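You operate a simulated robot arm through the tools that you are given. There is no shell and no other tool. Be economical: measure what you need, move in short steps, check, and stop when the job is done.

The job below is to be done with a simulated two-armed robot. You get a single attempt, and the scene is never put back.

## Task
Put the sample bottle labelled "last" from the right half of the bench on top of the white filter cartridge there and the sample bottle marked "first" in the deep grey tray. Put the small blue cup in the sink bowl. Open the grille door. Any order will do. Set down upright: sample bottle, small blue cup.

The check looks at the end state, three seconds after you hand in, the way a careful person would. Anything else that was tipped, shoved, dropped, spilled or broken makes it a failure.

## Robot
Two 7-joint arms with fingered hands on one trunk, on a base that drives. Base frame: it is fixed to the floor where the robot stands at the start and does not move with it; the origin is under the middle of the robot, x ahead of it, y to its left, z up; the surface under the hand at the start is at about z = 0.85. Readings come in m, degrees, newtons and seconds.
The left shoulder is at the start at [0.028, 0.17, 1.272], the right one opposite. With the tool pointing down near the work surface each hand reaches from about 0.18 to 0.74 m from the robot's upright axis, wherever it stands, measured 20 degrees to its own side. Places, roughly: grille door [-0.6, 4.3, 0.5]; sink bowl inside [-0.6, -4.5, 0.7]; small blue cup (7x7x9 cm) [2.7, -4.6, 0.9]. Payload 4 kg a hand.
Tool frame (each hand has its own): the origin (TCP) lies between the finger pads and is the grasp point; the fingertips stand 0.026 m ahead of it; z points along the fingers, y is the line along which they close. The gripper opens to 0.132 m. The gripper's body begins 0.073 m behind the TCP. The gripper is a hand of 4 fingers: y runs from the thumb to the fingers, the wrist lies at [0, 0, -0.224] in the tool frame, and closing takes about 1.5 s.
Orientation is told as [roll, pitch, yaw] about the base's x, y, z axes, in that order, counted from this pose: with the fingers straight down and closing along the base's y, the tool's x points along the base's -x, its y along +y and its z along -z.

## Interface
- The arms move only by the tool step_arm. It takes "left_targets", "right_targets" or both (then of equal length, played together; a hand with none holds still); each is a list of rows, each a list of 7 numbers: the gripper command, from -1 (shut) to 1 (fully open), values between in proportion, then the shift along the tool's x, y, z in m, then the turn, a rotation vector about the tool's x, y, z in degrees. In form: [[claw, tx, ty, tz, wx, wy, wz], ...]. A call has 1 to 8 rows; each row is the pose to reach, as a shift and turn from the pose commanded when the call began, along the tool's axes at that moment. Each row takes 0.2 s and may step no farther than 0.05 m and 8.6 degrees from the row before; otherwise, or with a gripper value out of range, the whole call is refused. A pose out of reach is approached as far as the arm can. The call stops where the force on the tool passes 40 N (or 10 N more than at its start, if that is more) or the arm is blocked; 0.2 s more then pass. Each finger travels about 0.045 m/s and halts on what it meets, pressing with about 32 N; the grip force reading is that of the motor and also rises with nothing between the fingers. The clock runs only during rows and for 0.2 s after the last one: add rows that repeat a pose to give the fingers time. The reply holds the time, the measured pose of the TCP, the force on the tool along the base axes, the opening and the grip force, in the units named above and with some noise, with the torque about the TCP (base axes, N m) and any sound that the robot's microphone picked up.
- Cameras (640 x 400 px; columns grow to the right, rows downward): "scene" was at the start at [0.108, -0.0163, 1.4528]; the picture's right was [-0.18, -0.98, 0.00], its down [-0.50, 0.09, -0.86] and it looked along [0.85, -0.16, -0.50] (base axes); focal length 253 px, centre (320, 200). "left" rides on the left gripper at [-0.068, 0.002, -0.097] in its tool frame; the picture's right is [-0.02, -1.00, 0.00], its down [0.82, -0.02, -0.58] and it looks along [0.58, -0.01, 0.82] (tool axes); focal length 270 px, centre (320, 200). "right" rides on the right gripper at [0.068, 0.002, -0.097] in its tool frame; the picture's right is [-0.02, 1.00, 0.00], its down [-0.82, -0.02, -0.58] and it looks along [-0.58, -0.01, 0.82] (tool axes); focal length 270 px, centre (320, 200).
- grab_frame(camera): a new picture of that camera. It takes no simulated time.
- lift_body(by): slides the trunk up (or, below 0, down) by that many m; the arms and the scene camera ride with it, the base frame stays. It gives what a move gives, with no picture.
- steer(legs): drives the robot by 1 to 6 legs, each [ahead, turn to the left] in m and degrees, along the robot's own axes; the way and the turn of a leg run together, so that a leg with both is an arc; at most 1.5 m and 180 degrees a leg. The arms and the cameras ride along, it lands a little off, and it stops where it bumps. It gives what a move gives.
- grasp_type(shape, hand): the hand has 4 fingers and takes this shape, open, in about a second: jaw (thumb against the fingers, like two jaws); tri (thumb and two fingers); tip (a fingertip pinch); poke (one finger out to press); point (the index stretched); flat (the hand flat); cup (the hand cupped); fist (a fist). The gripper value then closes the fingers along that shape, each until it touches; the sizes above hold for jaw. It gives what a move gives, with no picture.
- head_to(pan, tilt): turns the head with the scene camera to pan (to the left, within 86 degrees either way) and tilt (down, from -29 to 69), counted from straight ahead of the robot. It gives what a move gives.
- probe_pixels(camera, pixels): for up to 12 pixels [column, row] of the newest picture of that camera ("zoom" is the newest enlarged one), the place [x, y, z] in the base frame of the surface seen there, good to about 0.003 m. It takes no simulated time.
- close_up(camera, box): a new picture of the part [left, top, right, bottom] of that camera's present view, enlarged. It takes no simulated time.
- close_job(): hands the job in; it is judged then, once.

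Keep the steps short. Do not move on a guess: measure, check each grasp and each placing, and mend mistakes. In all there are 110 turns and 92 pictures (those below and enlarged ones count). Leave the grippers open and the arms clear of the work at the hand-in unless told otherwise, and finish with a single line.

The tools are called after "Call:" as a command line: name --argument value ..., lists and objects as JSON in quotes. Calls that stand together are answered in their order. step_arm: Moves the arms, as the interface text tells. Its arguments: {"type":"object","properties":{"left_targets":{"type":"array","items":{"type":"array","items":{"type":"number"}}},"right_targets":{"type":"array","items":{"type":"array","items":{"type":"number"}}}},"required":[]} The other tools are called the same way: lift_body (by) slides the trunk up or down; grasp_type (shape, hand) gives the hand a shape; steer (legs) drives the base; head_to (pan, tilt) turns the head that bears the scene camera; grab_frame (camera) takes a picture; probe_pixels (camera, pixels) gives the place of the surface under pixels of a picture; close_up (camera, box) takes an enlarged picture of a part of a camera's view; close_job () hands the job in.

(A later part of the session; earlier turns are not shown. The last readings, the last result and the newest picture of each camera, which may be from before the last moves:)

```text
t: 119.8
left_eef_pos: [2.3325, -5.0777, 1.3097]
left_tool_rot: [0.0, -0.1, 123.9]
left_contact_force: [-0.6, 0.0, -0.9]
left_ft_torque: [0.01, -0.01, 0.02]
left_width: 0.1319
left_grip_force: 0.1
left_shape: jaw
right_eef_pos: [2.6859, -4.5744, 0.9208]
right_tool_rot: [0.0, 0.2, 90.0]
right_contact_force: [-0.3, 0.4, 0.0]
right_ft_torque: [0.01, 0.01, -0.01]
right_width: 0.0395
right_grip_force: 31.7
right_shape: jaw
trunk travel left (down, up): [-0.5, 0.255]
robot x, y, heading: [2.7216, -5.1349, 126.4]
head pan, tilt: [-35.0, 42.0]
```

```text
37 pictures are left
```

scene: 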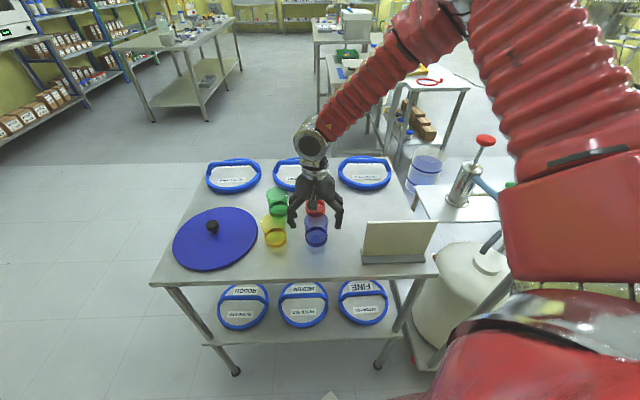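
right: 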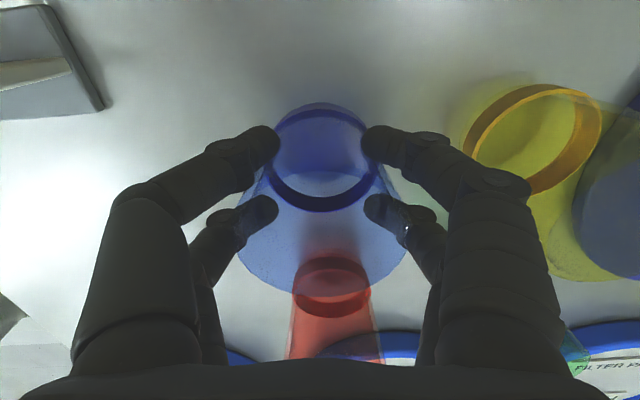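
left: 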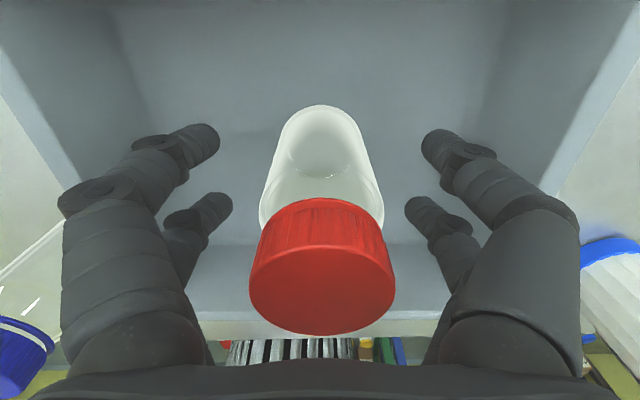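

The cup is gripped. I lift it straight up, slowly at first.

Call:
step_arm --right_targets '[[-1, 0, 0, -0.01, 0, 0, 0], [-1, 0, 0, -0.03, 0, 0, 0], [-1, 0, 0, -0.055, 0, 0, 0], [-1, 0, 0, -0.08, 0, 0, 0], [-1, 0, 0, -0.11, 0, 0, 0], [-1, 0, 0, -0.14, 0, 0, 0], [-1, 0, 0, -0.16, 0, 0, 0], [-1, 0, 0, -0.16, 0, 0, 0]]'

Call:
grab_frame --camera "right"

Call:
close_up --camera "scene" --box '[220, 120, 420, 270]'

```text
t: 121.6
left_eef_pos: [2.3316, -5.0782, 1.3109]
left_tool_rot: [-0.1, 0.0, 123.8]
left_contact_force: [0.2, -0.8, -0.8]
left_ft_torque: [0.02, 0.0, 0.0]
left_width: 0.1321
left_grip_force: 0.1
left_shape: jaw
right_eef_pos: [2.6875, -4.5707, 1.0816]
right_tool_rot: [-0.1, 0.3, 90.0]
right_contact_force: [0.7, 0.1, -0.3]
right_ft_torque: [0.03, 0.0, 0.01]
right_width: 0.0392
right_grip_force: 31.9
right_shape: jaw
trunk travel left (down, up): [-0.5, 0.255]
robot x, y, heading: [2.7226, -5.133, 126.2]
head pan, tilt: [-35.0, 42.0]
```

```text
36 pictures are left
```

right: 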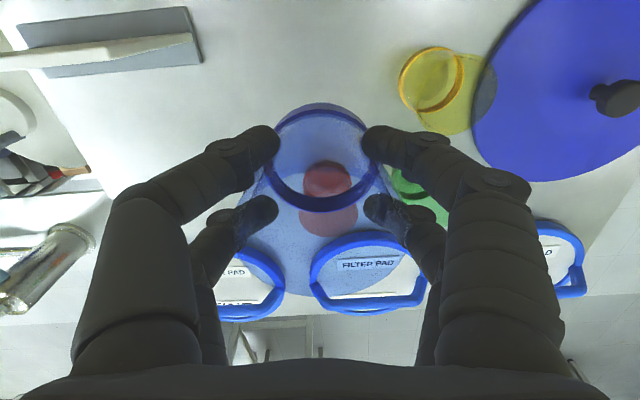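

```text
2.67 times, centred on (320, 195) of scene
```

zoom: 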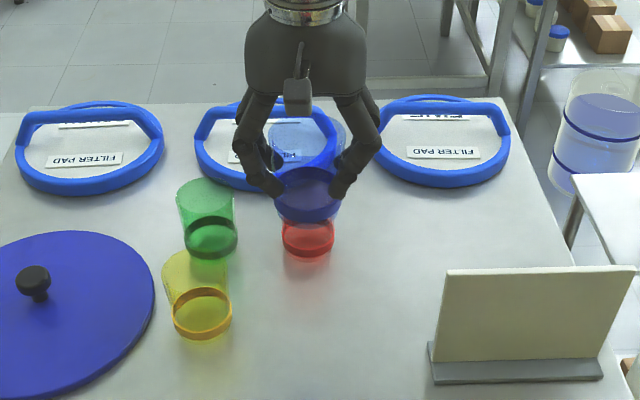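

The cup is held, upright and empty. I raise it, draw it back towards the robot and turn to drive to the sink.

Call:
step_arm --right_targets '[[-1, 0.01, -0.007, -0.03, 0, 0, 0], [-1, 0.025, -0.018, -0.06, 0, 0, 0], [-1, 0.04, -0.03, -0.09, 0, 0, 0], [-1, 0.06, -0.045, -0.11, 0, 0, 0], [-1, 0.081, -0.059, -0.12, 0, 0, 0], [-1, 0.081, -0.059, -0.12, 0, 0, 0]]'

Call:
steer --legs '[[0, 28], [0, 27], [1.0, 0]]'

Call:
head_to --pan -10 --tilt 25

Call:
grab_frame --camera "scene"

```text
t: 123.0
left_eef_pos: [2.3321, -5.0779, 1.3102]
left_tool_rot: [0.0, -0.1, 124.0]
left_contact_force: [0.5, 1.0, 0.1]
left_ft_torque: [0.03, -0.01, -0.04]
left_width: 0.132
left_grip_force: 0.0
left_shape: jaw
right_eef_pos: [2.7453, -4.6516, 1.2023]
right_tool_rot: [0.0, 0.3, 90.0]
right_contact_force: [-0.5, 0.2, -0.3]
right_ft_torque: [-0.05, -0.03, -0.01]
right_width: 0.0389
right_grip_force: 32.3
right_shape: jaw
trunk travel left (down, up): [-0.5, 0.255]
robot x, y, heading: [2.7242, -5.1305, 126.4]
head pan, tilt: [-35.0, 42.0]
```

```text
t: 125.2
left_eef_pos: [2.3511, -5.2716, 1.3097]
left_tool_rot: [-0.1, -0.1, 152.2]
left_contact_force: [0.2, 0.0, 0.2]
left_ft_torque: [0.05, -0.02, 0.0]
left_width: 0.132
left_grip_force: 0.0
left_shape: jaw
right_eef_pos: [2.512, -4.7006, 1.2042]
right_tool_rot: [-0.1, 0.4, 118.3]
right_contact_force: [0.1, -0.4, -0.4]
right_ft_torque: [0.05, -0.02, -0.02]
right_width: 0.039
right_grip_force: 31.8
right_shape: jaw
trunk travel left (down, up): [-0.5, 0.255]
robot x, y, heading: [2.7366, -5.1119, 154.4]
head pan, tilt: [-35.0, 42.0]
stopped in leg 2: the robot was blocked; the commanded pose is now the measured one
```

```text
t: 126.1
left_eef_pos: [2.3505, -5.2704, 1.3101]
left_tool_rot: [0.0, 0.0, 152.3]
left_contact_force: [0.2, 0.5, 0.3]
left_ft_torque: [0.0, 0.02, 0.0]
left_width: 0.132
left_grip_force: 0.1
left_shape: jaw
right_eef_pos: [2.5116, -4.6975, 1.2037]
right_tool_rot: [0.0, 0.4, 118.3]
right_contact_force: [-0.2, 0.1, -0.4]
right_ft_torque: [-0.01, 0.0, -0.01]
right_width: 0.0388
right_grip_force: 31.8
right_shape: jaw
trunk travel left (down, up): [-0.5, 0.255]
robot x, y, heading: [2.7376, -5.1178, 154.7]
head pan, tilt: [-10.0, 25.0]
```

```text
34 pictures are left
```

scene: 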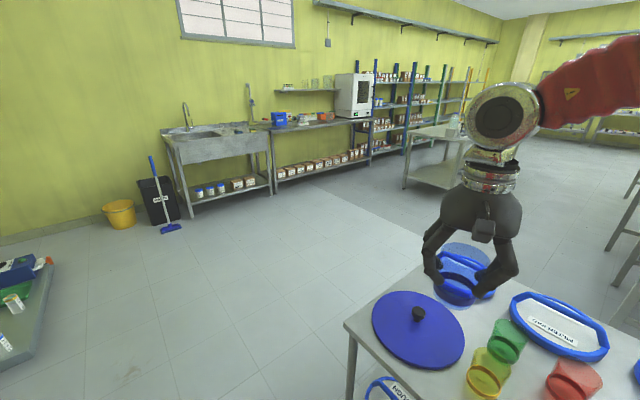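

Blocked again partway. Small retries worked before, so I retry the turn.

Call:
steer --legs '[[0, 13]]'

```text
t: 127.4
left_eef_pos: [2.3932, -5.3512, 1.3103]
left_tool_rot: [0.1, -0.2, 165.1]
left_contact_force: [0.4, 0.4, 0.6]
left_ft_torque: [0.0, 0.02, 0.02]
left_width: 0.1317
left_grip_force: 0.0
left_shape: jaw
right_eef_pos: [2.4229, -4.7583, 1.2031]
right_tool_rot: [0.0, 0.5, 131.4]
right_contact_force: [-0.1, -0.3, -0.6]
right_ft_torque: [-0.04, 0.01, -0.01]
right_width: 0.0388
right_grip_force: 31.8
right_shape: jaw
trunk travel left (down, up): [-0.5, 0.255]
robot x, y, heading: [2.7298, -5.1031, 168.0]
head pan, tilt: [-10.0, 25.0]
```

Call:
steer --legs '[[0, 17]]'

Call:
steer --legs '[[1.0, 0]]'

```text
t: 128.9
left_eef_pos: [2.4814, -5.4392, 1.3103]
left_tool_rot: [0.1, -0.1, -177.9]
left_contact_force: [0.4, -0.3, 0.2]
left_ft_torque: [0.02, 0.02, 0.01]
left_width: 0.1319
left_grip_force: 0.1
left_shape: jaw
right_eef_pos: [2.336, -4.8642, 1.2035]
right_tool_rot: [-0.1, 0.4, 148.3]
right_contact_force: [1.2, -0.4, 0.2]
right_ft_torque: [0.02, 0.02, 0.01]
right_width: 0.0388
right_grip_force: 31.7
right_shape: jaw
trunk travel left (down, up): [-0.5, 0.255]
robot x, y, heading: [2.732, -5.0896, -175.2]
head pan, tilt: [-10.0, 25.0]
```

```text
t: 134.2
left_eef_pos: [1.483, -5.5287, 1.3126]
left_tool_rot: [-0.1, -0.2, -177.6]
left_contact_force: [0.0, 0.9, -0.2]
left_ft_torque: [-0.01, -0.01, 0.0]
left_width: 0.1322
left_grip_force: 0.0
left_shape: jaw
right_eef_pos: [1.3346, -4.9526, 1.2042]
right_tool_rot: [0.0, 0.4, 148.5]
right_contact_force: [-1.0, 0.0, -0.6]
right_ft_torque: [0.02, -0.04, 0.01]
right_width: 0.0389
right_grip_force: 31.9
right_shape: jaw
trunk travel left (down, up): [-0.5, 0.255]
robot x, y, heading: [1.7273, -5.178, -174.9]
head pan, tilt: [-10.0, 25.0]
```

Now towards the sink: a slight right turn, then 1.4 m ahead.

Call:
steer --legs '[[0, -23], [1.4, 0], [0, 18]]'

Call:
head_to --pan -15 --tilt 40

Call:
grab_frame --camera "scene"

```text
t: 143.6
left_eef_pos: [0.1264, -5.0681, 1.3121]
left_tool_rot: [0.0, -0.2, 176.8]
left_contact_force: [-0.5, 0.8, -0.4]
left_ft_torque: [0.0, 0.03, -0.01]
left_width: 0.1322
left_grip_force: 0.0
left_shape: jaw
right_eef_pos: [0.0343, -4.4814, 1.2051]
right_tool_rot: [0.0, 0.4, 142.9]
right_contact_force: [0.1, -0.3, 0.3]
right_ft_torque: [0.01, 0.02, -0.02]
right_width: 0.0386
right_grip_force: 32.7
right_shape: jaw
trunk travel left (down, up): [-0.5, 0.255]
robot x, y, heading: [0.403, -4.7317, 179.6]
head pan, tilt: [-10.0, 25.0]
```

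```text
t: 144.4
left_eef_pos: [0.1269, -5.0673, 1.3132]
left_tool_rot: [0.0, -0.1, 176.8]
left_contact_force: [1.1, 0.4, 0.5]
left_ft_torque: [-0.01, 0.01, -0.01]
left_width: 0.132
left_grip_force: 0.0
left_shape: jaw
right_eef_pos: [0.0351, -4.481, 1.2059]
right_tool_rot: [0.1, 0.4, 142.8]
right_contact_force: [-0.2, 0.0, -0.2]
right_ft_torque: [0.0, 0.0, -0.02]
right_width: 0.0387
right_grip_force: 32.5
right_shape: jaw
trunk travel left (down, up): [-0.5, 0.255]
robot x, y, heading: [0.4064, -4.731, 180.1]
head pan, tilt: [-15.0, 40.0]
```

```text
33 pictures are left
```

scene: 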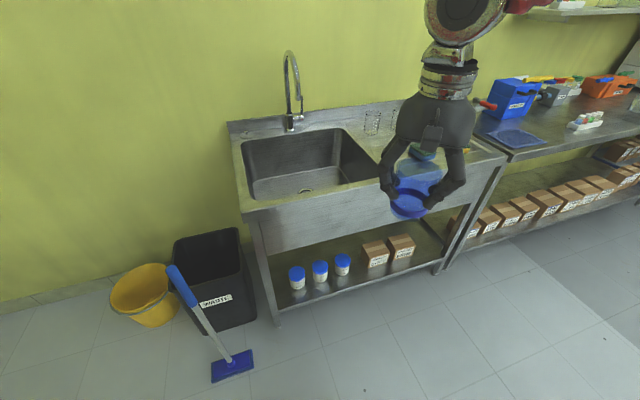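

Good. I measure the sink: floor, rim, front edge, tap and drain.

Call:
probe_pixels --camera "scene" --pixels '[[310, 165], [280, 178], [305, 190], [350, 175], [330, 150], [242, 152], [252, 200], [380, 182], [345, 128], [300, 205], [290, 60], [430, 215]]'

```text
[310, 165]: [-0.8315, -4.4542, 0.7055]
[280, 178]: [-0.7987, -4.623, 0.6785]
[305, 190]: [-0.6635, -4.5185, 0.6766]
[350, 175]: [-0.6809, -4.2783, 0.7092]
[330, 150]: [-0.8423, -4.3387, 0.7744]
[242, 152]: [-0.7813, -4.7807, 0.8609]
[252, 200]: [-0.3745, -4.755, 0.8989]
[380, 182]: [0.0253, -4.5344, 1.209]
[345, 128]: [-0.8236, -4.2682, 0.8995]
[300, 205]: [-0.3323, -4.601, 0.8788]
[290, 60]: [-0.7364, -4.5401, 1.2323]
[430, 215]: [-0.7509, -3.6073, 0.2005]
```

Call:
close_up --camera "scene" --box '[225, 40, 425, 220]'

Call:
probe_pixels --camera "scene" --pixels '[[301, 97], [299, 110], [286, 60], [296, 75], [255, 197], [375, 178], [344, 131], [246, 146], [320, 192], [372, 125], [391, 125], [290, 190]]'

```text
2.22 times, centred on (325, 130) of scene
```

zoom: 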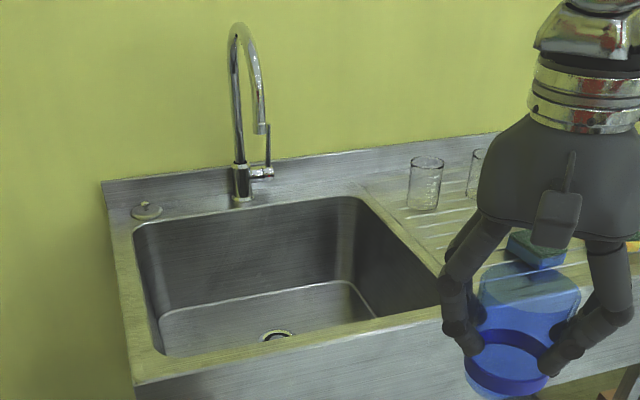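

```text
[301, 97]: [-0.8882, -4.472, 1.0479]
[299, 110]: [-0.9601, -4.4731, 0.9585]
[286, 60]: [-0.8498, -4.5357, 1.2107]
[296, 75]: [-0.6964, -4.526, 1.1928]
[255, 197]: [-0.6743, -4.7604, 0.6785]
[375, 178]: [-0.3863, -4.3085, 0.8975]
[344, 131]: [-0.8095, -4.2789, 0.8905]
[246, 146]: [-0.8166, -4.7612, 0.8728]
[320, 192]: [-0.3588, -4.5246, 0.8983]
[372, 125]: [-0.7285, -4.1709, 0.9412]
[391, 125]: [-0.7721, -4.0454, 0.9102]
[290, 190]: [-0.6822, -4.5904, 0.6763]
```

Call:
probe_pixels --camera "scene" --pixels '[[232, 366], [250, 360], [172, 270], [215, 300], [230, 325], [278, 320], [400, 250]]'

```text
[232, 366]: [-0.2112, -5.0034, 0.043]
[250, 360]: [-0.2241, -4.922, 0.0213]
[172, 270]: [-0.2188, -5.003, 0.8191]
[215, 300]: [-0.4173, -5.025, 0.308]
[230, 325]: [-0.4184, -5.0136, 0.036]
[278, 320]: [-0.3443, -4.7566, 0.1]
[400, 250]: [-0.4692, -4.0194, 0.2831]
```

A mop stands at (-0.21, -5.0), so I keep clear of it. I shift to about (0.09, -4.55), then turn left so the sink lies on the right hand's side.

Call:
steer --legs '[[0, -30], [0.36, 0], [0, 25]]'

Call:
steer --legs '[[0, 20]]'

Call:
grab_frame --camera "scene"

```text
t: 149.8
left_eef_pos: [-0.2167, -4.8578, 1.313]
left_tool_rot: [-0.1, -0.3, 171.5]
left_contact_force: [-0.4, -0.5, -0.6]
left_ft_torque: [0.03, 0.02, -0.03]
left_width: 0.1322
left_grip_force: 0.0
left_shape: jaw
right_eef_pos: [-0.2533, -4.2659, 1.2058]
right_tool_rot: [0.0, 0.3, 137.7]
right_contact_force: [-0.5, -0.7, -0.7]
right_ft_torque: [-0.02, 0.0, 0.01]
right_width: 0.0384
right_grip_force: 32.0
right_shape: jaw
trunk travel left (down, up): [-0.5, 0.255]
robot x, y, heading: [0.0908, -4.5333, 174.8]
head pan, tilt: [-15.0, 40.0]
```

```text
t: 151.5
left_eef_pos: [-0.0913, -4.9424, 1.3141]
left_tool_rot: [-0.1, -0.2, -168.8]
left_contact_force: [-0.4, 0.1, -0.2]
left_ft_torque: [0.03, -0.01, 0.01]
left_width: 0.1321
left_grip_force: 0.1
left_shape: jaw
right_eef_pos: [-0.3249, -4.3971, 1.2055]
right_tool_rot: [0.0, 0.4, 157.3]
right_contact_force: [0.0, -0.1, -1.0]
right_ft_torque: [0.05, 0.0, -0.01]
right_width: 0.0382
right_grip_force: 32.0
right_shape: jaw
trunk travel left (down, up): [-0.5, 0.255]
robot x, y, heading: [0.0912, -4.5237, -165.6]
head pan, tilt: [-15.0, 40.0]
stopped in leg 1: the robot was blocked; the commanded pose is now the measured one
```

```text
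31 pictures are left
```

scene: 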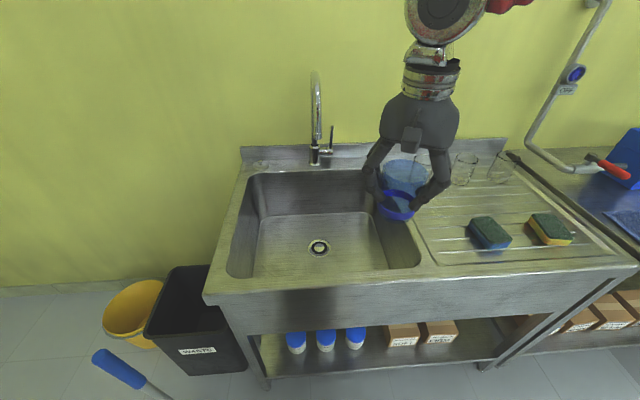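

Heading is 194°. I move the cup over the bowl at (-0.57, -4.42), still high.

Call:
step_arm --right_targets '[[-1, -0.036, 0.019, 0, 0, 0, 0], [-1, -0.072, 0.039, 0, 0, 0, 0], [-1, -0.108, 0.058, 0, 0, 0, 0], [-1, -0.145, 0.077, 0, 0, 0, 0], [-1, -0.181, 0.097, 0, 0, 0, 0], [-1, -0.217, 0.116, 0, 0, 0, 0], [-1, -0.217, 0.116, 0.03, 0, 0, 0]]'

Call:
grab_frame --camera "right"

Call:
grab_frame --camera "scene"

```text
t: 153.1
left_eef_pos: [-0.0909, -4.9439, 1.3135]
left_tool_rot: [0.0, -0.3, -168.8]
left_contact_force: [0.3, 0.3, 0.3]
left_ft_torque: [-0.01, 0.04, -0.01]
left_width: 0.132
left_grip_force: 0.0
left_shape: jaw
right_eef_pos: [-0.5645, -4.4194, 1.176]
right_tool_rot: [0.1, 0.3, 157.3]
right_contact_force: [0.1, -0.2, 0.1]
right_ft_torque: [-0.01, -0.02, 0.0]
right_width: 0.0382
right_grip_force: 32.5
right_shape: jaw
right hand out of reach, approached as far as the arm can: row 6, 7
trunk travel left (down, up): [-0.5, 0.255]
robot x, y, heading: [0.0898, -4.5204, -165.6]
head pan, tilt: [-15.0, 40.0]
```

```text
30 pictures are left
```

right: 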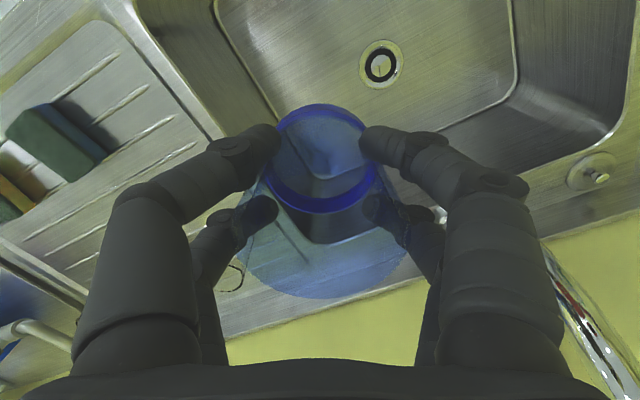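

```text
29 pictures are left
```

scene: 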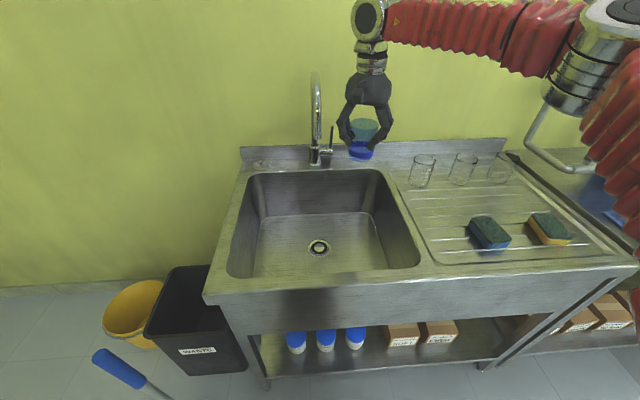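

The hand is over the bowl. I descend straight, without moving the trunk, so the elbow stays high over the glasses.

Call:
step_arm --right_targets '[[-1, 0, 0, 0.03, 0, 0, 0], [-1, 0, 0, 0.06, 0, 0, 0], [-1, 0, 0, 0.09, 0, 0, 0], [-1, 0, 0, 0.12, 0, 0, 0], [-1, 0, 0, 0.15, 0, 0, 0], [-1, 0, 0, 0.18, 0, 0, 0], [-1, 0, 0, 0.18, 0, 0, 0]]'

Call:
grab_frame --camera "scene"

Call:
grab_frame --camera "right"

```text
t: 154.7
left_eef_pos: [-0.0905, -4.9431, 1.3145]
left_tool_rot: [0.0, -0.2, -168.7]
left_contact_force: [-0.1, -0.1, 0.0]
left_ft_torque: [0.03, 0.0, 0.02]
left_width: 0.1322
left_grip_force: 0.1
left_shape: jaw
right_eef_pos: [-0.5444, -4.3979, 1.0091]
right_tool_rot: [0.1, 0.4, 157.2]
right_contact_force: [-0.6, 0.0, 0.4]
right_ft_torque: [0.01, -0.01, 0.03]
right_width: 0.0382
right_grip_force: 32.0
right_shape: jaw
right hand out of reach, approached as far as the arm can: row 3, 4, 5, 6, 7
trunk travel left (down, up): [-0.5, 0.255]
robot x, y, heading: [0.0914, -4.5235, -165.9]
head pan, tilt: [-15.0, 40.0]
```

```text
28 pictures are left
```

scene: 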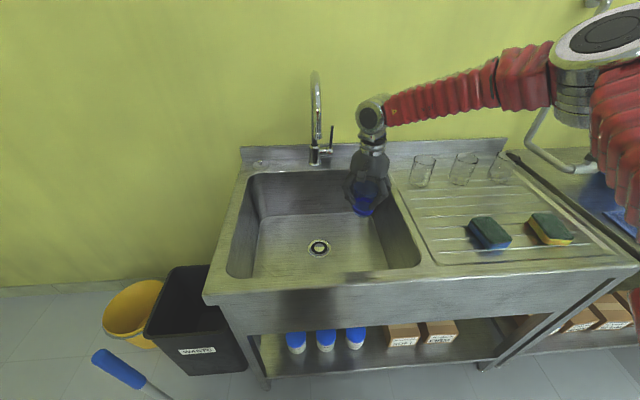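

```text
27 pictures are left
```

right: 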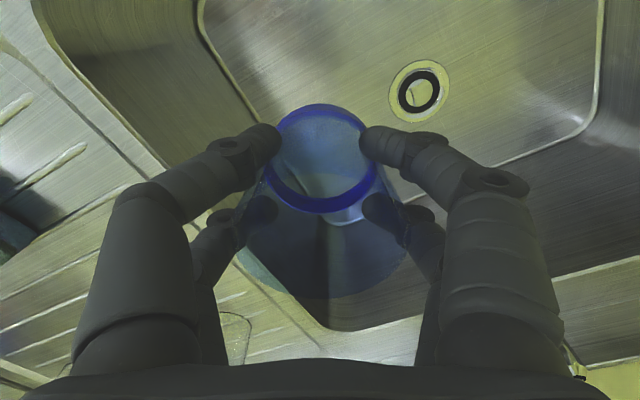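

The same posture limit pushes the hand aside. I raise and draw back a little, then turn the base 15° further left.

Call:
step_arm --right_targets '[[-1, 0, 0, -0.04, 0, 0, 0], [-1, 0.03, -0.02, -0.08, 0, 0, 0], [-1, 0.066, -0.049, -0.1, 0, 0, 0], [-1, 0.1, -0.07, -0.1, 0, 0, 0]]'

Call:
steer --legs '[[0, 16]]'

```text
refused: row 2 steps farther than a row can; nothing moved
```

```text
t: 156.4
left_eef_pos: [0.0372, -4.976, 1.3159]
left_tool_rot: [0.0, -0.2, -152.5]
left_contact_force: [-0.5, -0.1, 0.4]
left_ft_torque: [-0.01, 0.02, 0.0]
left_width: 0.132
left_grip_force: 0.1
left_shape: jaw
right_eef_pos: [-0.5482, -4.5721, 1.0133]
right_tool_rot: [0.7, 0.0, 173.4]
right_contact_force: [0.4, -0.3, -0.3]
right_ft_torque: [0.01, 0.03, 0.0]
right_width: 0.0378
right_grip_force: 31.5
right_shape: jaw
trunk travel left (down, up): [-0.5, 0.255]
robot x, y, heading: [0.0854, -4.5072, -149.6]
head pan, tilt: [-15.0, 40.0]
stopped in leg 1: the robot was blocked; the commanded pose is now the measured one
```

The arm move was refused but the turn went through. I check that nothing was touched.

Call:
head_to --pan -30 --tilt 38

Call:
grab_frame --camera "scene"

```text
t: 157.2
left_eef_pos: [0.0363, -4.976, 1.3158]
left_tool_rot: [0.0, -0.1, -152.7]
left_contact_force: [-0.1, 0.1, 0.3]
left_ft_torque: [-0.02, 0.02, 0.0]
left_width: 0.1323
left_grip_force: 0.1
left_shape: jaw
right_eef_pos: [-0.5485, -4.5738, 1.013]
right_tool_rot: [0.9, 0.1, 173.5]
right_contact_force: [0.7, 0.1, -0.2]
right_ft_torque: [0.02, 0.02, 0.01]
right_width: 0.0378
right_grip_force: 31.9
right_shape: jaw
trunk travel left (down, up): [-0.5, 0.255]
robot x, y, heading: [0.0856, -4.5102, -149.5]
head pan, tilt: [-30.0, 38.0]
```

```text
26 pictures are left
```

scene: 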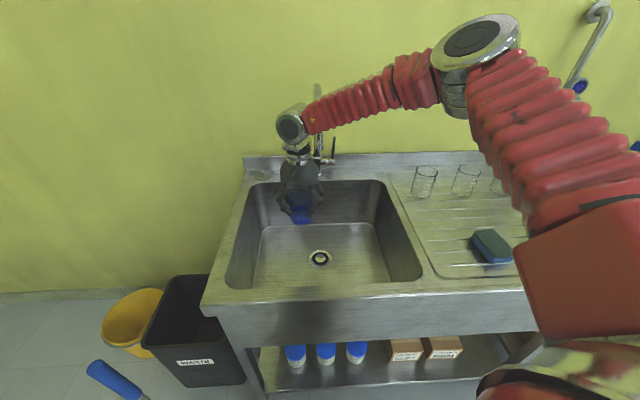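

Nothing was touched. I move the hand 0.14 m along +y, away from the tap, to about (-0.555, -4.435).

Call:
step_arm --right_targets '[[-1, -0.005, -0.03, -0.01, 0.2, 0, 0], [-1, -0.01, -0.06, -0.01, 0.4, 0, 0], [-1, -0.015, -0.09, -0.01, 0.6, 0, 0], [-1, -0.02, -0.12, -0.01, 0.8, 0, 0], [-1, -0.023, -0.138, 0, 0.8, 0, 0], [-1, -0.023, -0.138, 0, 0.8, 0, 0]]'

Call:
step_arm --right_targets '[[-1, 0, 0, 0.03, 0, 0, 0], [-1, 0, 0, 0.06, 0, 0, 0], [-1, 0, 0, 0.09, 0, 0, 0], [-1, 0, 0, 0.12, 0, 0, 0], [-1, 0, 0, 0.15, 0, 0, 0], [-1, 0, 0, 0.15, 0, 0, 0]]'

Call:
grab_frame --camera "scene"

Call:
grab_frame --camera "right"

```text
t: 158.6
left_eef_pos: [0.0362, -4.976, 1.3141]
left_tool_rot: [0.0, -0.2, -152.6]
left_contact_force: [-0.1, 0.5, -0.1]
left_ft_torque: [0.0, -0.02, 0.04]
left_width: 0.1321
left_grip_force: 0.0
left_shape: jaw
right_eef_pos: [-0.557, -4.4337, 1.0094]
right_tool_rot: [0.0, 0.1, 173.6]
right_contact_force: [0.2, -0.2, 0.2]
right_ft_torque: [0.04, 0.0, 0.0]
right_width: 0.038
right_grip_force: 31.8
right_shape: jaw
trunk travel left (down, up): [-0.5, 0.255]
robot x, y, heading: [0.0881, -4.5058, -149.8]
head pan, tilt: [-30.0, 38.0]
```

```text
t: 160.0
left_eef_pos: [0.0345, -4.9762, 1.3159]
left_tool_rot: [-0.1, -0.2, -152.5]
left_contact_force: [0.3, 0.6, -0.5]
left_ft_torque: [0.05, -0.01, 0.02]
left_width: 0.1318
left_grip_force: 0.0
left_shape: jaw
right_eef_pos: [-0.5496, -4.4287, 0.8709]
right_tool_rot: [0.0, 0.1, 173.5]
right_contact_force: [0.2, 0.1, -0.8]
right_ft_torque: [0.01, 0.0, 0.0]
right_width: 0.038
right_grip_force: 32.3
right_shape: jaw
right hand out of reach, approached as far as the arm can: row 5, 6
trunk travel left (down, up): [-0.5, 0.255]
robot x, y, heading: [0.085, -4.5071, -149.6]
head pan, tilt: [-30.0, 38.0]
```

```text
25 pictures are left
```

scene: 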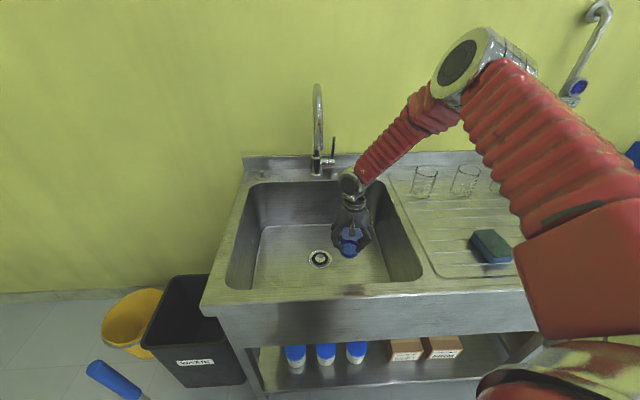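

```text
24 pictures are left
```

right: 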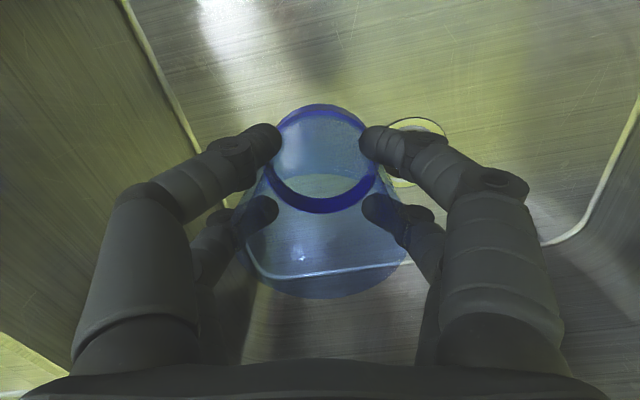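

The elbow is high, so the trunk can go down safely. I lower it 0.10 m, leaving the cup about 3 cm above the sink floor.

Call:
lift_body --by -0.1

Call:
grab_frame --camera "right"

Call:
grab_frame --camera "scene"

```text
t: 161.3
left_eef_pos: [0.0252, -4.98, 1.2048]
left_tool_rot: [-0.1, 2.1, -152.6]
left_contact_force: [-0.5, -0.1, -0.2]
left_ft_torque: [0.06, 0.02, -0.05]
left_width: 0.1323
left_grip_force: 0.1
left_shape: jaw
right_eef_pos: [-0.5491, -4.4287, 0.7727]
right_tool_rot: [0.0, 0.1, 173.5]
right_contact_force: [0.3, 0.1, 0.7]
right_ft_torque: [0.02, -0.01, -0.01]
right_width: 0.0377
right_grip_force: 31.7
right_shape: jaw
trunk travel left (down, up): [-0.4, 0.355]
robot x, y, heading: [0.0819, -4.5117, -150.0]
head pan, tilt: [-30.0, 38.0]
```

```text
23 pictures are left
```

right: 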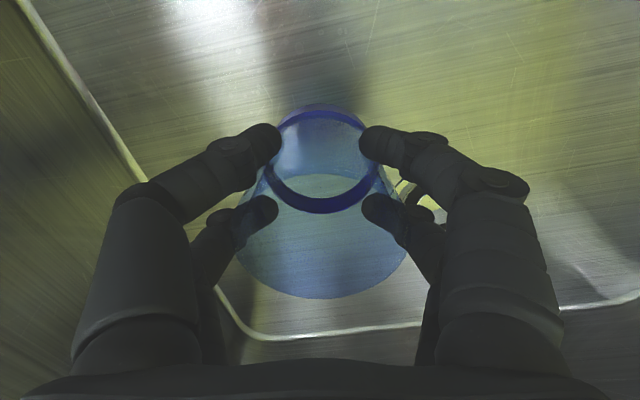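

```text
22 pictures are left
```

scene: 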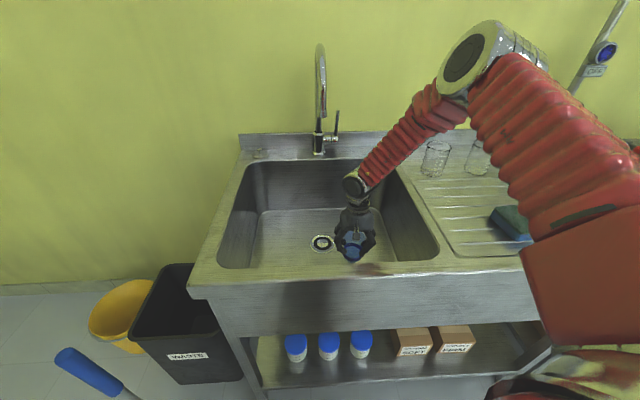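

Call:
lift_body --by -0.026

Call:
step_arm --right_targets '[[-1, 0, 0, 0.001, 0, 0, 0], [-1, 0, 0, 0.002, 0, 0, 0], [-1, 0, 0, 0.003, 0, 0, 0], [-1, 0, 0, 0.003, 0, 0, 0]]'

```text
t: 162.1
left_eef_pos: [0.0191, -4.9827, 1.1737]
left_tool_rot: [-0.2, 2.8, -152.7]
left_contact_force: [-0.1, 0.2, 0.4]
left_ft_torque: [-0.03, 0.0, 0.03]
left_width: 0.132
left_grip_force: 0.0
left_shape: jaw
right_eef_pos: [-0.5508, -4.4286, 0.7444]
right_tool_rot: [0.0, 0.0, 173.5]
right_contact_force: [-0.4, -0.6, 0.5]
right_ft_torque: [-0.01, 0.0, -0.01]
right_width: 0.0375
right_grip_force: 31.6
right_shape: jaw
trunk travel left (down, up): [-0.374, 0.381]
robot x, y, heading: [0.0817, -4.5049, -149.9]
head pan, tilt: [-30.0, 38.0]
```

```text
t: 163.1
left_eef_pos: [0.0203, -4.9824, 1.1753]
left_tool_rot: [-0.2, 2.8, -152.6]
left_contact_force: [0.8, 0.2, -0.4]
left_ft_torque: [0.03, -0.02, 0.02]
left_width: 0.1319
left_grip_force: 0.1
left_shape: jaw
right_eef_pos: [-0.5503, -4.429, 0.7418]
right_tool_rot: [0.0, 0.1, 173.5]
right_contact_force: [0.4, 0.0, 0.3]
right_ft_torque: [-0.04, 0.03, -0.02]
right_width: 0.038
right_grip_force: 31.9
right_shape: jaw
trunk travel left (down, up): [-0.374, 0.381]
robot x, y, heading: [0.0861, -4.5059, -150.0]
head pan, tilt: [-30.0, 38.0]
```

Call:
step_arm --right_targets '[[-1, 0, 0, 0.001, 0, 0, 0], [-1, 0, 0, 0.002, 0, 0, 0], [-1, 0, 0, 0.002, 0, 0, 0]]'

```text
t: 163.8
left_eef_pos: [0.0199, -4.9828, 1.1741]
left_tool_rot: [-0.2, 2.9, -152.6]
left_contact_force: [-0.8, -0.7, 1.0]
left_ft_torque: [0.01, 0.01, 0.0]
left_width: 0.132
left_grip_force: 0.1
left_shape: jaw
right_eef_pos: [-0.5491, -4.4289, 0.74]
right_tool_rot: [0.0, 0.1, 173.5]
right_contact_force: [0.2, 0.3, -1.0]
right_ft_torque: [0.0, -0.01, -0.03]
right_width: 0.0379
right_grip_force: 31.7
right_shape: jaw
trunk travel left (down, up): [-0.374, 0.381]
robot x, y, heading: [0.085, -4.5103, -149.7]
head pan, tilt: [-30.0, 38.0]
```

Call:
step_arm --right_targets '[[-1, 0, 0, 0.001, 0, 0, 0], [-1, 0, 0, 0.002, 0, 0, 0], [-1, 0, 0, 0.003, 0, 0, 0], [-1, 0, 0, 0.003, 0, 0, 0]]'

```text
t: 164.8
left_eef_pos: [0.021, -4.9831, 1.1743]
left_tool_rot: [-0.2, 2.8, -152.6]
left_contact_force: [0.1, 1.1, 0.2]
left_ft_torque: [-0.01, 0.02, 0.03]
left_width: 0.1322
left_grip_force: 0.1
left_shape: jaw
right_eef_pos: [-0.5507, -4.429, 0.7369]
right_tool_rot: [0.1, -0.2, 173.5]
right_contact_force: [-0.2, 1.0, 1.4]
right_ft_torque: [0.11, -0.02, -0.02]
right_width: 0.0379
right_grip_force: 32.1
right_shape: jaw
trunk travel left (down, up): [-0.374, 0.381]
robot x, y, heading: [0.0862, -4.5075, -149.9]
head pan, tilt: [-30.0, 38.0]
```

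A small torque shows contact beginning. One more millimetre.

Call:
step_arm --right_targets '[[-1, 0, 0, 0.001, 0, 0, 0], [-1, 0, 0, 0.001, 0, 0, 0]]'

```text
t: 165.4
left_eef_pos: [0.0199, -4.9823, 1.1741]
left_tool_rot: [-0.2, 2.8, -152.6]
left_contact_force: [-0.2, -0.4, 0.7]
left_ft_torque: [-0.01, 0.01, 0.01]
left_width: 0.1321
left_grip_force: 0.0
left_shape: jaw
right_eef_pos: [-0.5508, -4.4288, 0.7371]
right_tool_rot: [0.0, 0.0, 173.5]
right_contact_force: [-0.4, 0.4, 8.7]
right_ft_torque: [0.08, -0.07, 0.02]
right_width: 0.0381
right_grip_force: 31.9
right_shape: jaw
trunk travel left (down, up): [-0.374, 0.381]
robot x, y, heading: [0.0878, -4.5091, -149.4]
head pan, tilt: [-30.0, 38.0]
```

Firm contact (8.7 N). I back off 0.8 mm and open slowly.

Call:
step_arm --right_targets '[[-1, 0, 0, -0.0008, 0, 0, 0], [-0.4, 0, 0, -0.0008, 0, 0, 0], [-0.2, 0, 0, -0.0008, 0, 0, 0], [0, 0, 0, -0.0008, 0, 0, 0], [0.2, 0, 0, -0.0008, 0, 0, 0], [0.45, 0, 0, -0.0008, 0, 0, 0], [0.45, 0, 0, -0.0008, 0, 0, 0], [0.45, 0, 0, -0.0008, 0, 0, 0]]'

Call:
grab_frame --camera "right"

```text
t: 167.2
left_eef_pos: [0.0201, -4.9842, 1.1748]
left_tool_rot: [-0.2, 2.8, -152.6]
left_contact_force: [-0.6, 0.7, -0.2]
left_ft_torque: [0.01, 0.01, -0.01]
left_width: 0.132
left_grip_force: 0.1
left_shape: jaw
right_eef_pos: [-0.5498, -4.4283, 0.7367]
right_tool_rot: [0.0, 0.1, 173.4]
right_contact_force: [-0.5, 0.4, 0.2]
right_ft_torque: [-0.02, 0.01, 0.01]
right_width: 0.0952
right_grip_force: 0.1
right_shape: jaw
trunk travel left (down, up): [-0.374, 0.381]
robot x, y, heading: [0.087, -4.5054, -149.8]
head pan, tilt: [-30.0, 38.0]
```

```text
21 pictures are left
```

right: 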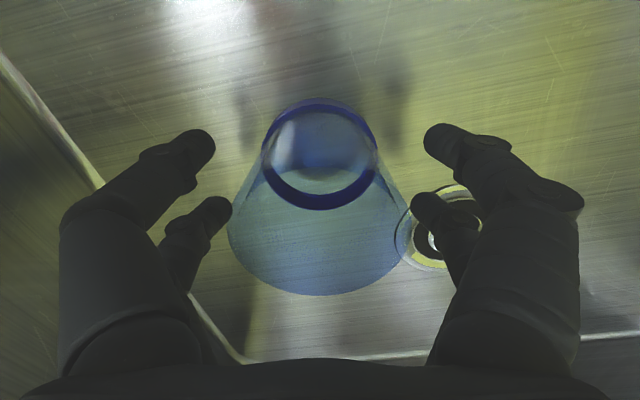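

The cup stands free. I raise the hand straight up, then the trunk.

Call:
step_arm --right_targets '[[0.45, 0, 0, -0.03, 0, 0, 0], [0.45, 0, 0, -0.07, 0, 0, 0], [0.45, 0, 0, -0.11, 0, 0, 0], [0.45, 0, 0, -0.15, 0, 0, 0], [0.45, 0, 0, -0.19, 0, 0, 0], [0.45, 0, 0, -0.23, 0, 0, 0]]'

Call:
lift_body --by 0.126

Call:
grab_frame --camera "right"

Call:
grab_frame --camera "scene"

```text
t: 168.7
left_eef_pos: [0.0203, -4.982, 1.174]
left_tool_rot: [-0.2, 2.8, -152.5]
left_contact_force: [0.0, -0.4, 0.0]
left_ft_torque: [-0.02, -0.02, 0.01]
left_width: 0.132
left_grip_force: 0.0
left_shape: jaw
right_eef_pos: [-0.5502, -4.4289, 0.9675]
right_tool_rot: [0.0, 0.0, 173.5]
right_contact_force: [-0.1, 1.0, 1.1]
right_ft_torque: [-0.02, 0.02, -0.03]
right_width: 0.0954
right_grip_force: 0.1
right_shape: jaw
trunk travel left (down, up): [-0.374, 0.381]
robot x, y, heading: [0.0855, -4.5074, -149.5]
head pan, tilt: [-30.0, 38.0]
```

```text
t: 170.2
left_eef_pos: [0.0203, -4.9824, 1.2997]
left_tool_rot: [-0.3, 2.8, -152.6]
left_contact_force: [0.8, 0.0, 0.0]
left_ft_torque: [0.0, -0.01, -0.01]
left_width: 0.1321
left_grip_force: 0.0
left_shape: jaw
right_eef_pos: [-0.551, -4.4288, 1.0925]
right_tool_rot: [0.0, 0.1, 173.5]
right_contact_force: [-0.2, 1.0, 0.5]
right_ft_torque: [0.0, 0.02, 0.01]
right_width: 0.0955
right_grip_force: 0.0
right_shape: jaw
trunk travel left (down, up): [-0.5, 0.255]
robot x, y, heading: [0.0854, -4.5054, -149.6]
head pan, tilt: [-30.0, 38.0]
```

```text
20 pictures are left
```

right: 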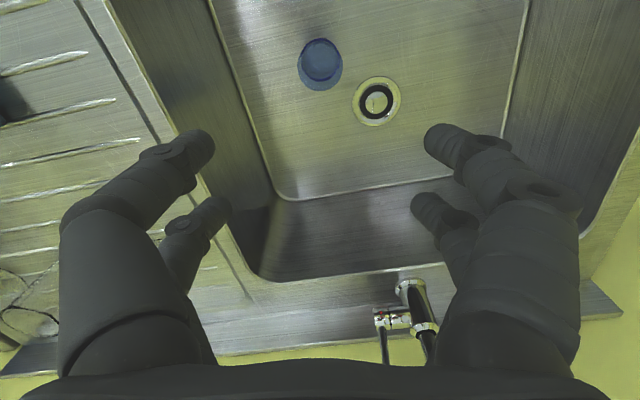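

```text
19 pictures are left
```

scene: 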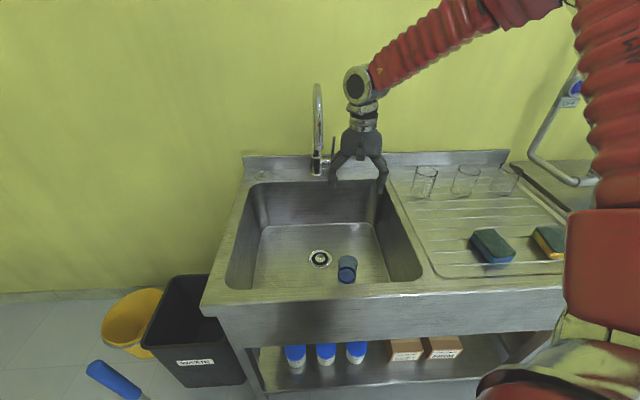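

The cup stands upright on the sink floor. I tuck the right arm, back away and turn towards +y.

Call:
step_arm --right_targets '[[0.45, 0.01, 0, -0.035, 0, 0, 0], [0.6, 0.04, -0.005, -0.07, 0, 0, 0], [0.8, 0.075, -0.01, -0.1, 0, 0, 0], [1, 0.11, -0.018, -0.13, 0, 0, 0], [1, 0.15, -0.025, -0.15, 0, 0, 0], [1, 0.185, -0.033, -0.16, 0, 0, 0], [1, 0.22, -0.04, -0.16, 0, 0, 0]]'

Call:
steer --legs '[[-0.3, 0], [0, -40], [0, -35], [0, -35]]'

Call:
head_to --pan 0 --tilt 20

Call:
grab_frame --camera "scene"

```text
t: 171.8
left_eef_pos: [0.0223, -4.9831, 1.301]
left_tool_rot: [-0.2, 2.6, -152.6]
left_contact_force: [0.2, 0.3, -0.6]
left_ft_torque: [0.02, -0.02, -0.02]
left_width: 0.132
left_grip_force: 0.1
left_shape: jaw
right_eef_pos: [-0.327, -4.4137, 1.2541]
right_tool_rot: [0.0, 0.0, 173.5]
right_contact_force: [1.0, 0.1, 0.1]
right_ft_torque: [0.03, 0.0, 0.0]
right_width: 0.1319
right_grip_force: 0.0
right_shape: jaw
trunk travel left (down, up): [-0.5, 0.255]
robot x, y, heading: [0.0908, -4.5076, -149.6]
head pan, tilt: [-30.0, 38.0]
```

```text
t: 178.8
left_eef_pos: [-0.1301, -4.2969, 1.3027]
left_tool_rot: [-0.1, 2.9, 118.8]
left_contact_force: [0.8, 0.3, 0.4]
left_ft_torque: [-0.06, 0.04, -0.04]
left_width: 0.132
left_grip_force: 0.1
left_shape: jaw
right_eef_pos: [0.4291, -3.9346, 1.2517]
right_tool_rot: [0.2, 0.2, 84.9]
right_contact_force: [0.5, 0.7, -0.5]
right_ft_torque: [-0.05, 0.05, 0.0]
right_width: 0.1319
right_grip_force: 0.1
right_shape: jaw
trunk travel left (down, up): [-0.5, 0.255]
robot x, y, heading: [0.3003, -4.383, 120.0]
head pan, tilt: [-30.0, 38.0]
stopped in leg 4: the robot was blocked; the commanded pose is now the measured one
```

```text
t: 179.8
left_eef_pos: [-0.1337, -4.2989, 1.301]
left_tool_rot: [-0.3, 2.9, 118.8]
left_contact_force: [0.0, 0.0, -0.2]
left_ft_torque: [-0.03, 0.0, 0.04]
left_width: 0.1319
left_grip_force: 0.1
left_shape: jaw
right_eef_pos: [0.4272, -3.9376, 1.253]
right_tool_rot: [0.1, 0.0, 84.9]
right_contact_force: [-0.1, -1.1, -0.4]
right_ft_torque: [-0.04, 0.0, 0.03]
right_width: 0.1319
right_grip_force: 0.1
right_shape: jaw
trunk travel left (down, up): [-0.5, 0.255]
robot x, y, heading: [0.2958, -4.3846, 119.9]
head pan, tilt: [0.0, 20.0]
```

```text
18 pictures are left
```

scene: 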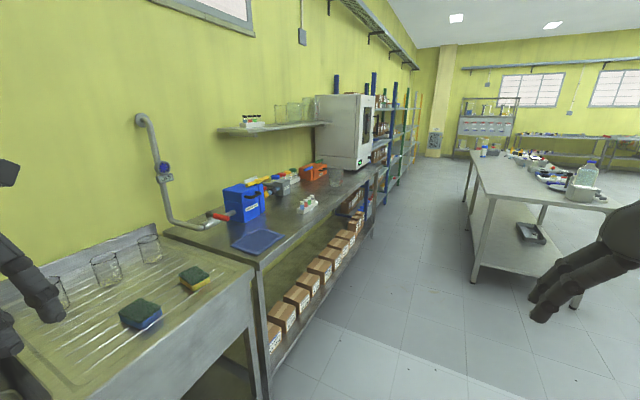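

Clear aisle ahead. I raise the trunk 0.15 m so the arms pass well above everything, and drive to (0, -2.4).

Call:
lift_body --by 0.15

Call:
steer --legs '[[0, -21], [1.0, 0], [1.0, 0], [0, -9]]'

Call:
grab_frame --camera "scene"

```text
t: 181.5
left_eef_pos: [-0.1352, -4.2988, 1.4502]
left_tool_rot: [-0.4, 2.8, 119.0]
left_contact_force: [-0.7, 0.0, -0.3]
left_ft_torque: [0.02, 0.0, 0.0]
left_width: 0.1323
left_grip_force: 0.0
left_shape: jaw
right_eef_pos: [0.4253, -3.9381, 1.4032]
right_tool_rot: [-0.1, 0.0, 84.9]
right_contact_force: [-0.4, -0.1, -0.3]
right_ft_torque: [0.03, 0.0, 0.01]
right_width: 0.132
right_grip_force: 0.0
right_shape: jaw
trunk travel left (down, up): [-0.65, 0.105]
robot x, y, heading: [0.2987, -4.3818, 119.9]
head pan, tilt: [0.0, 20.0]
```

```text
t: 193.6
left_eef_pos: [-0.3269, -2.113, 1.4507]
left_tool_rot: [-0.4, 2.8, 88.0]
left_contact_force: [0.1, 0.0, 0.4]
left_ft_torque: [0.01, 0.0, 0.01]
left_width: 0.132
left_grip_force: 0.0
left_shape: jaw
right_eef_pos: [0.3374, -2.0897, 1.4039]
right_tool_rot: [0.0, -0.1, 54.1]
right_contact_force: [0.0, 0.0, 0.5]
right_ft_torque: [0.02, -0.01, 0.01]
right_width: 0.1322
right_grip_force: 0.1
right_shape: jaw
trunk travel left (down, up): [-0.65, 0.105]
robot x, y, heading: [-0.0097, -2.4058, 89.1]
head pan, tilt: [0.0, 20.0]
```

```text
17 pictures are left
```

scene: 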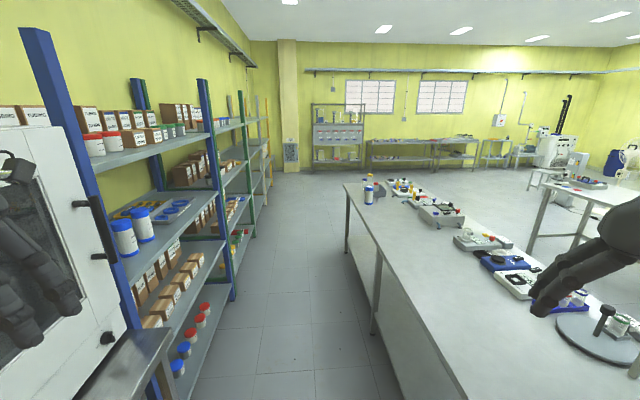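

The tower stands at (368, 190) in the distance and the aisle is clear. I drive 4.2 m along it.

Call:
steer --legs '[[1.4, 0.5], [1.4, 0], [1.4, 0]]'

Call:
head_to --pan 10 --tilt 25

Call:
grab_frame --camera "scene"

```text
t: 214.1
left_eef_pos: [-0.2516, 2.0965, 1.4508]
left_tool_rot: [-0.4, 2.8, 87.4]
left_contact_force: [1.0, -0.4, -0.3]
left_ft_torque: [0.0, -0.01, 0.01]
left_width: 0.1319
left_grip_force: 0.0
left_shape: jaw
right_eef_pos: [0.4151, 2.1136, 1.4056]
right_tool_rot: [-0.1, 0.0, 53.6]
right_contact_force: [-0.1, -0.8, -0.4]
right_ft_torque: [0.02, 0.0, 0.02]
right_width: 0.1318
right_grip_force: 0.0
right_shape: jaw
trunk travel left (down, up): [-0.65, 0.105]
robot x, y, heading: [0.0663, 1.7946, 88.4]
head pan, tilt: [0.0, 20.0]
```

```text
t: 214.8
left_eef_pos: [-0.2508, 2.0966, 1.4525]
left_tool_rot: [-0.5, 2.8, 87.4]
left_contact_force: [0.8, -0.1, -0.5]
left_ft_torque: [0.01, 0.0, -0.04]
left_width: 0.132
left_grip_force: 0.0
left_shape: jaw
right_eef_pos: [0.4152, 2.1124, 1.4061]
right_tool_rot: [-0.1, 0.0, 53.6]
right_contact_force: [0.3, -0.5, 0.0]
right_ft_torque: [0.01, 0.01, 0.01]
right_width: 0.1321
right_grip_force: 0.1
right_shape: jaw
trunk travel left (down, up): [-0.65, 0.105]
robot x, y, heading: [0.0665, 1.8008, 88.5]
head pan, tilt: [10.0, 25.0]
```

```text
16 pictures are left
```

scene: 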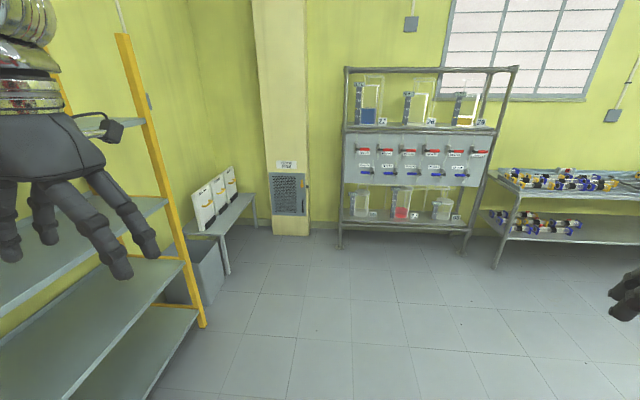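

The grille is on the pillar at (288, 192). I enlarge and measure it.

Call:
close_up --camera "scene" --box '[240, 150, 340, 250]'

Call:
probe_pixels --camera "scene" --pixels '[[288, 192], [270, 176], [304, 177], [272, 210], [303, 213], [303, 185], [285, 228], [255, 200], [226, 270], [342, 245], [196, 300], [205, 325]]'

```text
4.00 times, centred on (290, 200) of scene
```

zoom: 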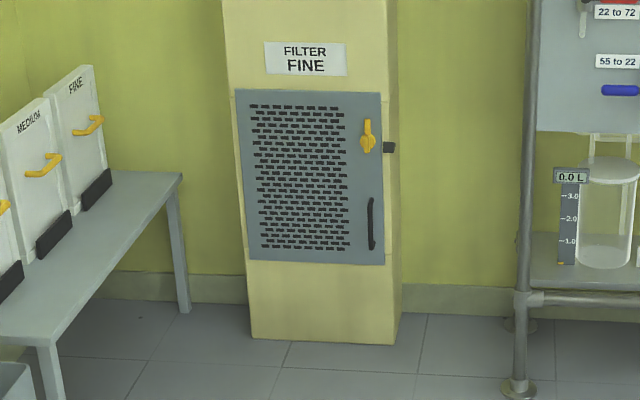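

```text
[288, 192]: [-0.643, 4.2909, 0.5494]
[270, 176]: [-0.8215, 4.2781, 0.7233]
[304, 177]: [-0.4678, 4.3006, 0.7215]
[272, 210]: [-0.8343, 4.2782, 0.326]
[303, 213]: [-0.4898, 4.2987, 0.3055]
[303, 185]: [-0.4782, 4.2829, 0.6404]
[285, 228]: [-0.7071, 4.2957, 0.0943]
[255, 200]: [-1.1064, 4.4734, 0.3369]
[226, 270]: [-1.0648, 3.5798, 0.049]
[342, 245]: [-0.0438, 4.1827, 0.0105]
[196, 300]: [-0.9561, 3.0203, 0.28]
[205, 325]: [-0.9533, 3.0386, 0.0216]
```

The door is at x -0.835 to -0.47, z 0.29 to 0.74, y ≈ 4.285. It has a yellow latch at its upper right and a black pull handle below. I drive closer and lower the trunk.

Call:
steer --legs '[[0, 11], [1.0, 0], [0.6, 0], [0, -9]]'

Call:
lift_body --by -0.45

Call:
head_to --pan 25 --tilt 28

Call:
grab_frame --camera "scene"

```text
t: 224.6
left_eef_pos: [-0.5091, 3.6707, 1.4519]
left_tool_rot: [-0.3, 2.8, 88.8]
left_contact_force: [-0.1, 0.2, -0.5]
left_ft_torque: [0.03, 0.0, -0.03]
left_width: 0.132
left_grip_force: 0.1
left_shape: jaw
right_eef_pos: [0.1563, 3.7035, 1.4047]
right_tool_rot: [0.0, 0.0, 54.9]
right_contact_force: [0.2, 0.1, 0.2]
right_ft_torque: [-0.01, 0.02, 0.01]
right_width: 0.1319
right_grip_force: 0.0
right_shape: jaw
trunk travel left (down, up): [-0.65, 0.105]
robot x, y, heading: [-0.1907, 3.3809, 89.6]
head pan, tilt: [10.0, 25.0]
```

```text
refused: -0.45 is not a number from -0.4 to 0.4
```

```text
t: 225.4
left_eef_pos: [-0.5103, 3.6714, 1.4517]
left_tool_rot: [-0.4, 2.8, 88.8]
left_contact_force: [-0.2, 0.7, 0.0]
left_ft_torque: [-0.01, -0.01, 0.01]
left_width: 0.1317
left_grip_force: 0.0
left_shape: jaw
right_eef_pos: [0.1555, 3.7028, 1.4061]
right_tool_rot: [-0.1, 0.0, 54.9]
right_contact_force: [0.2, -0.4, 0.3]
right_ft_torque: [0.03, -0.02, -0.01]
right_width: 0.1317
right_grip_force: 0.1
right_shape: jaw
trunk travel left (down, up): [-0.65, 0.105]
robot x, y, heading: [-0.1885, 3.3843, 89.8]
head pan, tilt: [25.0, 28.0]
```

```text
14 pictures are left
```

scene: 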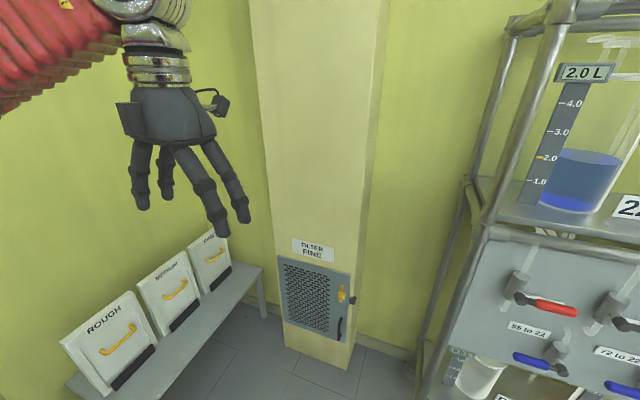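

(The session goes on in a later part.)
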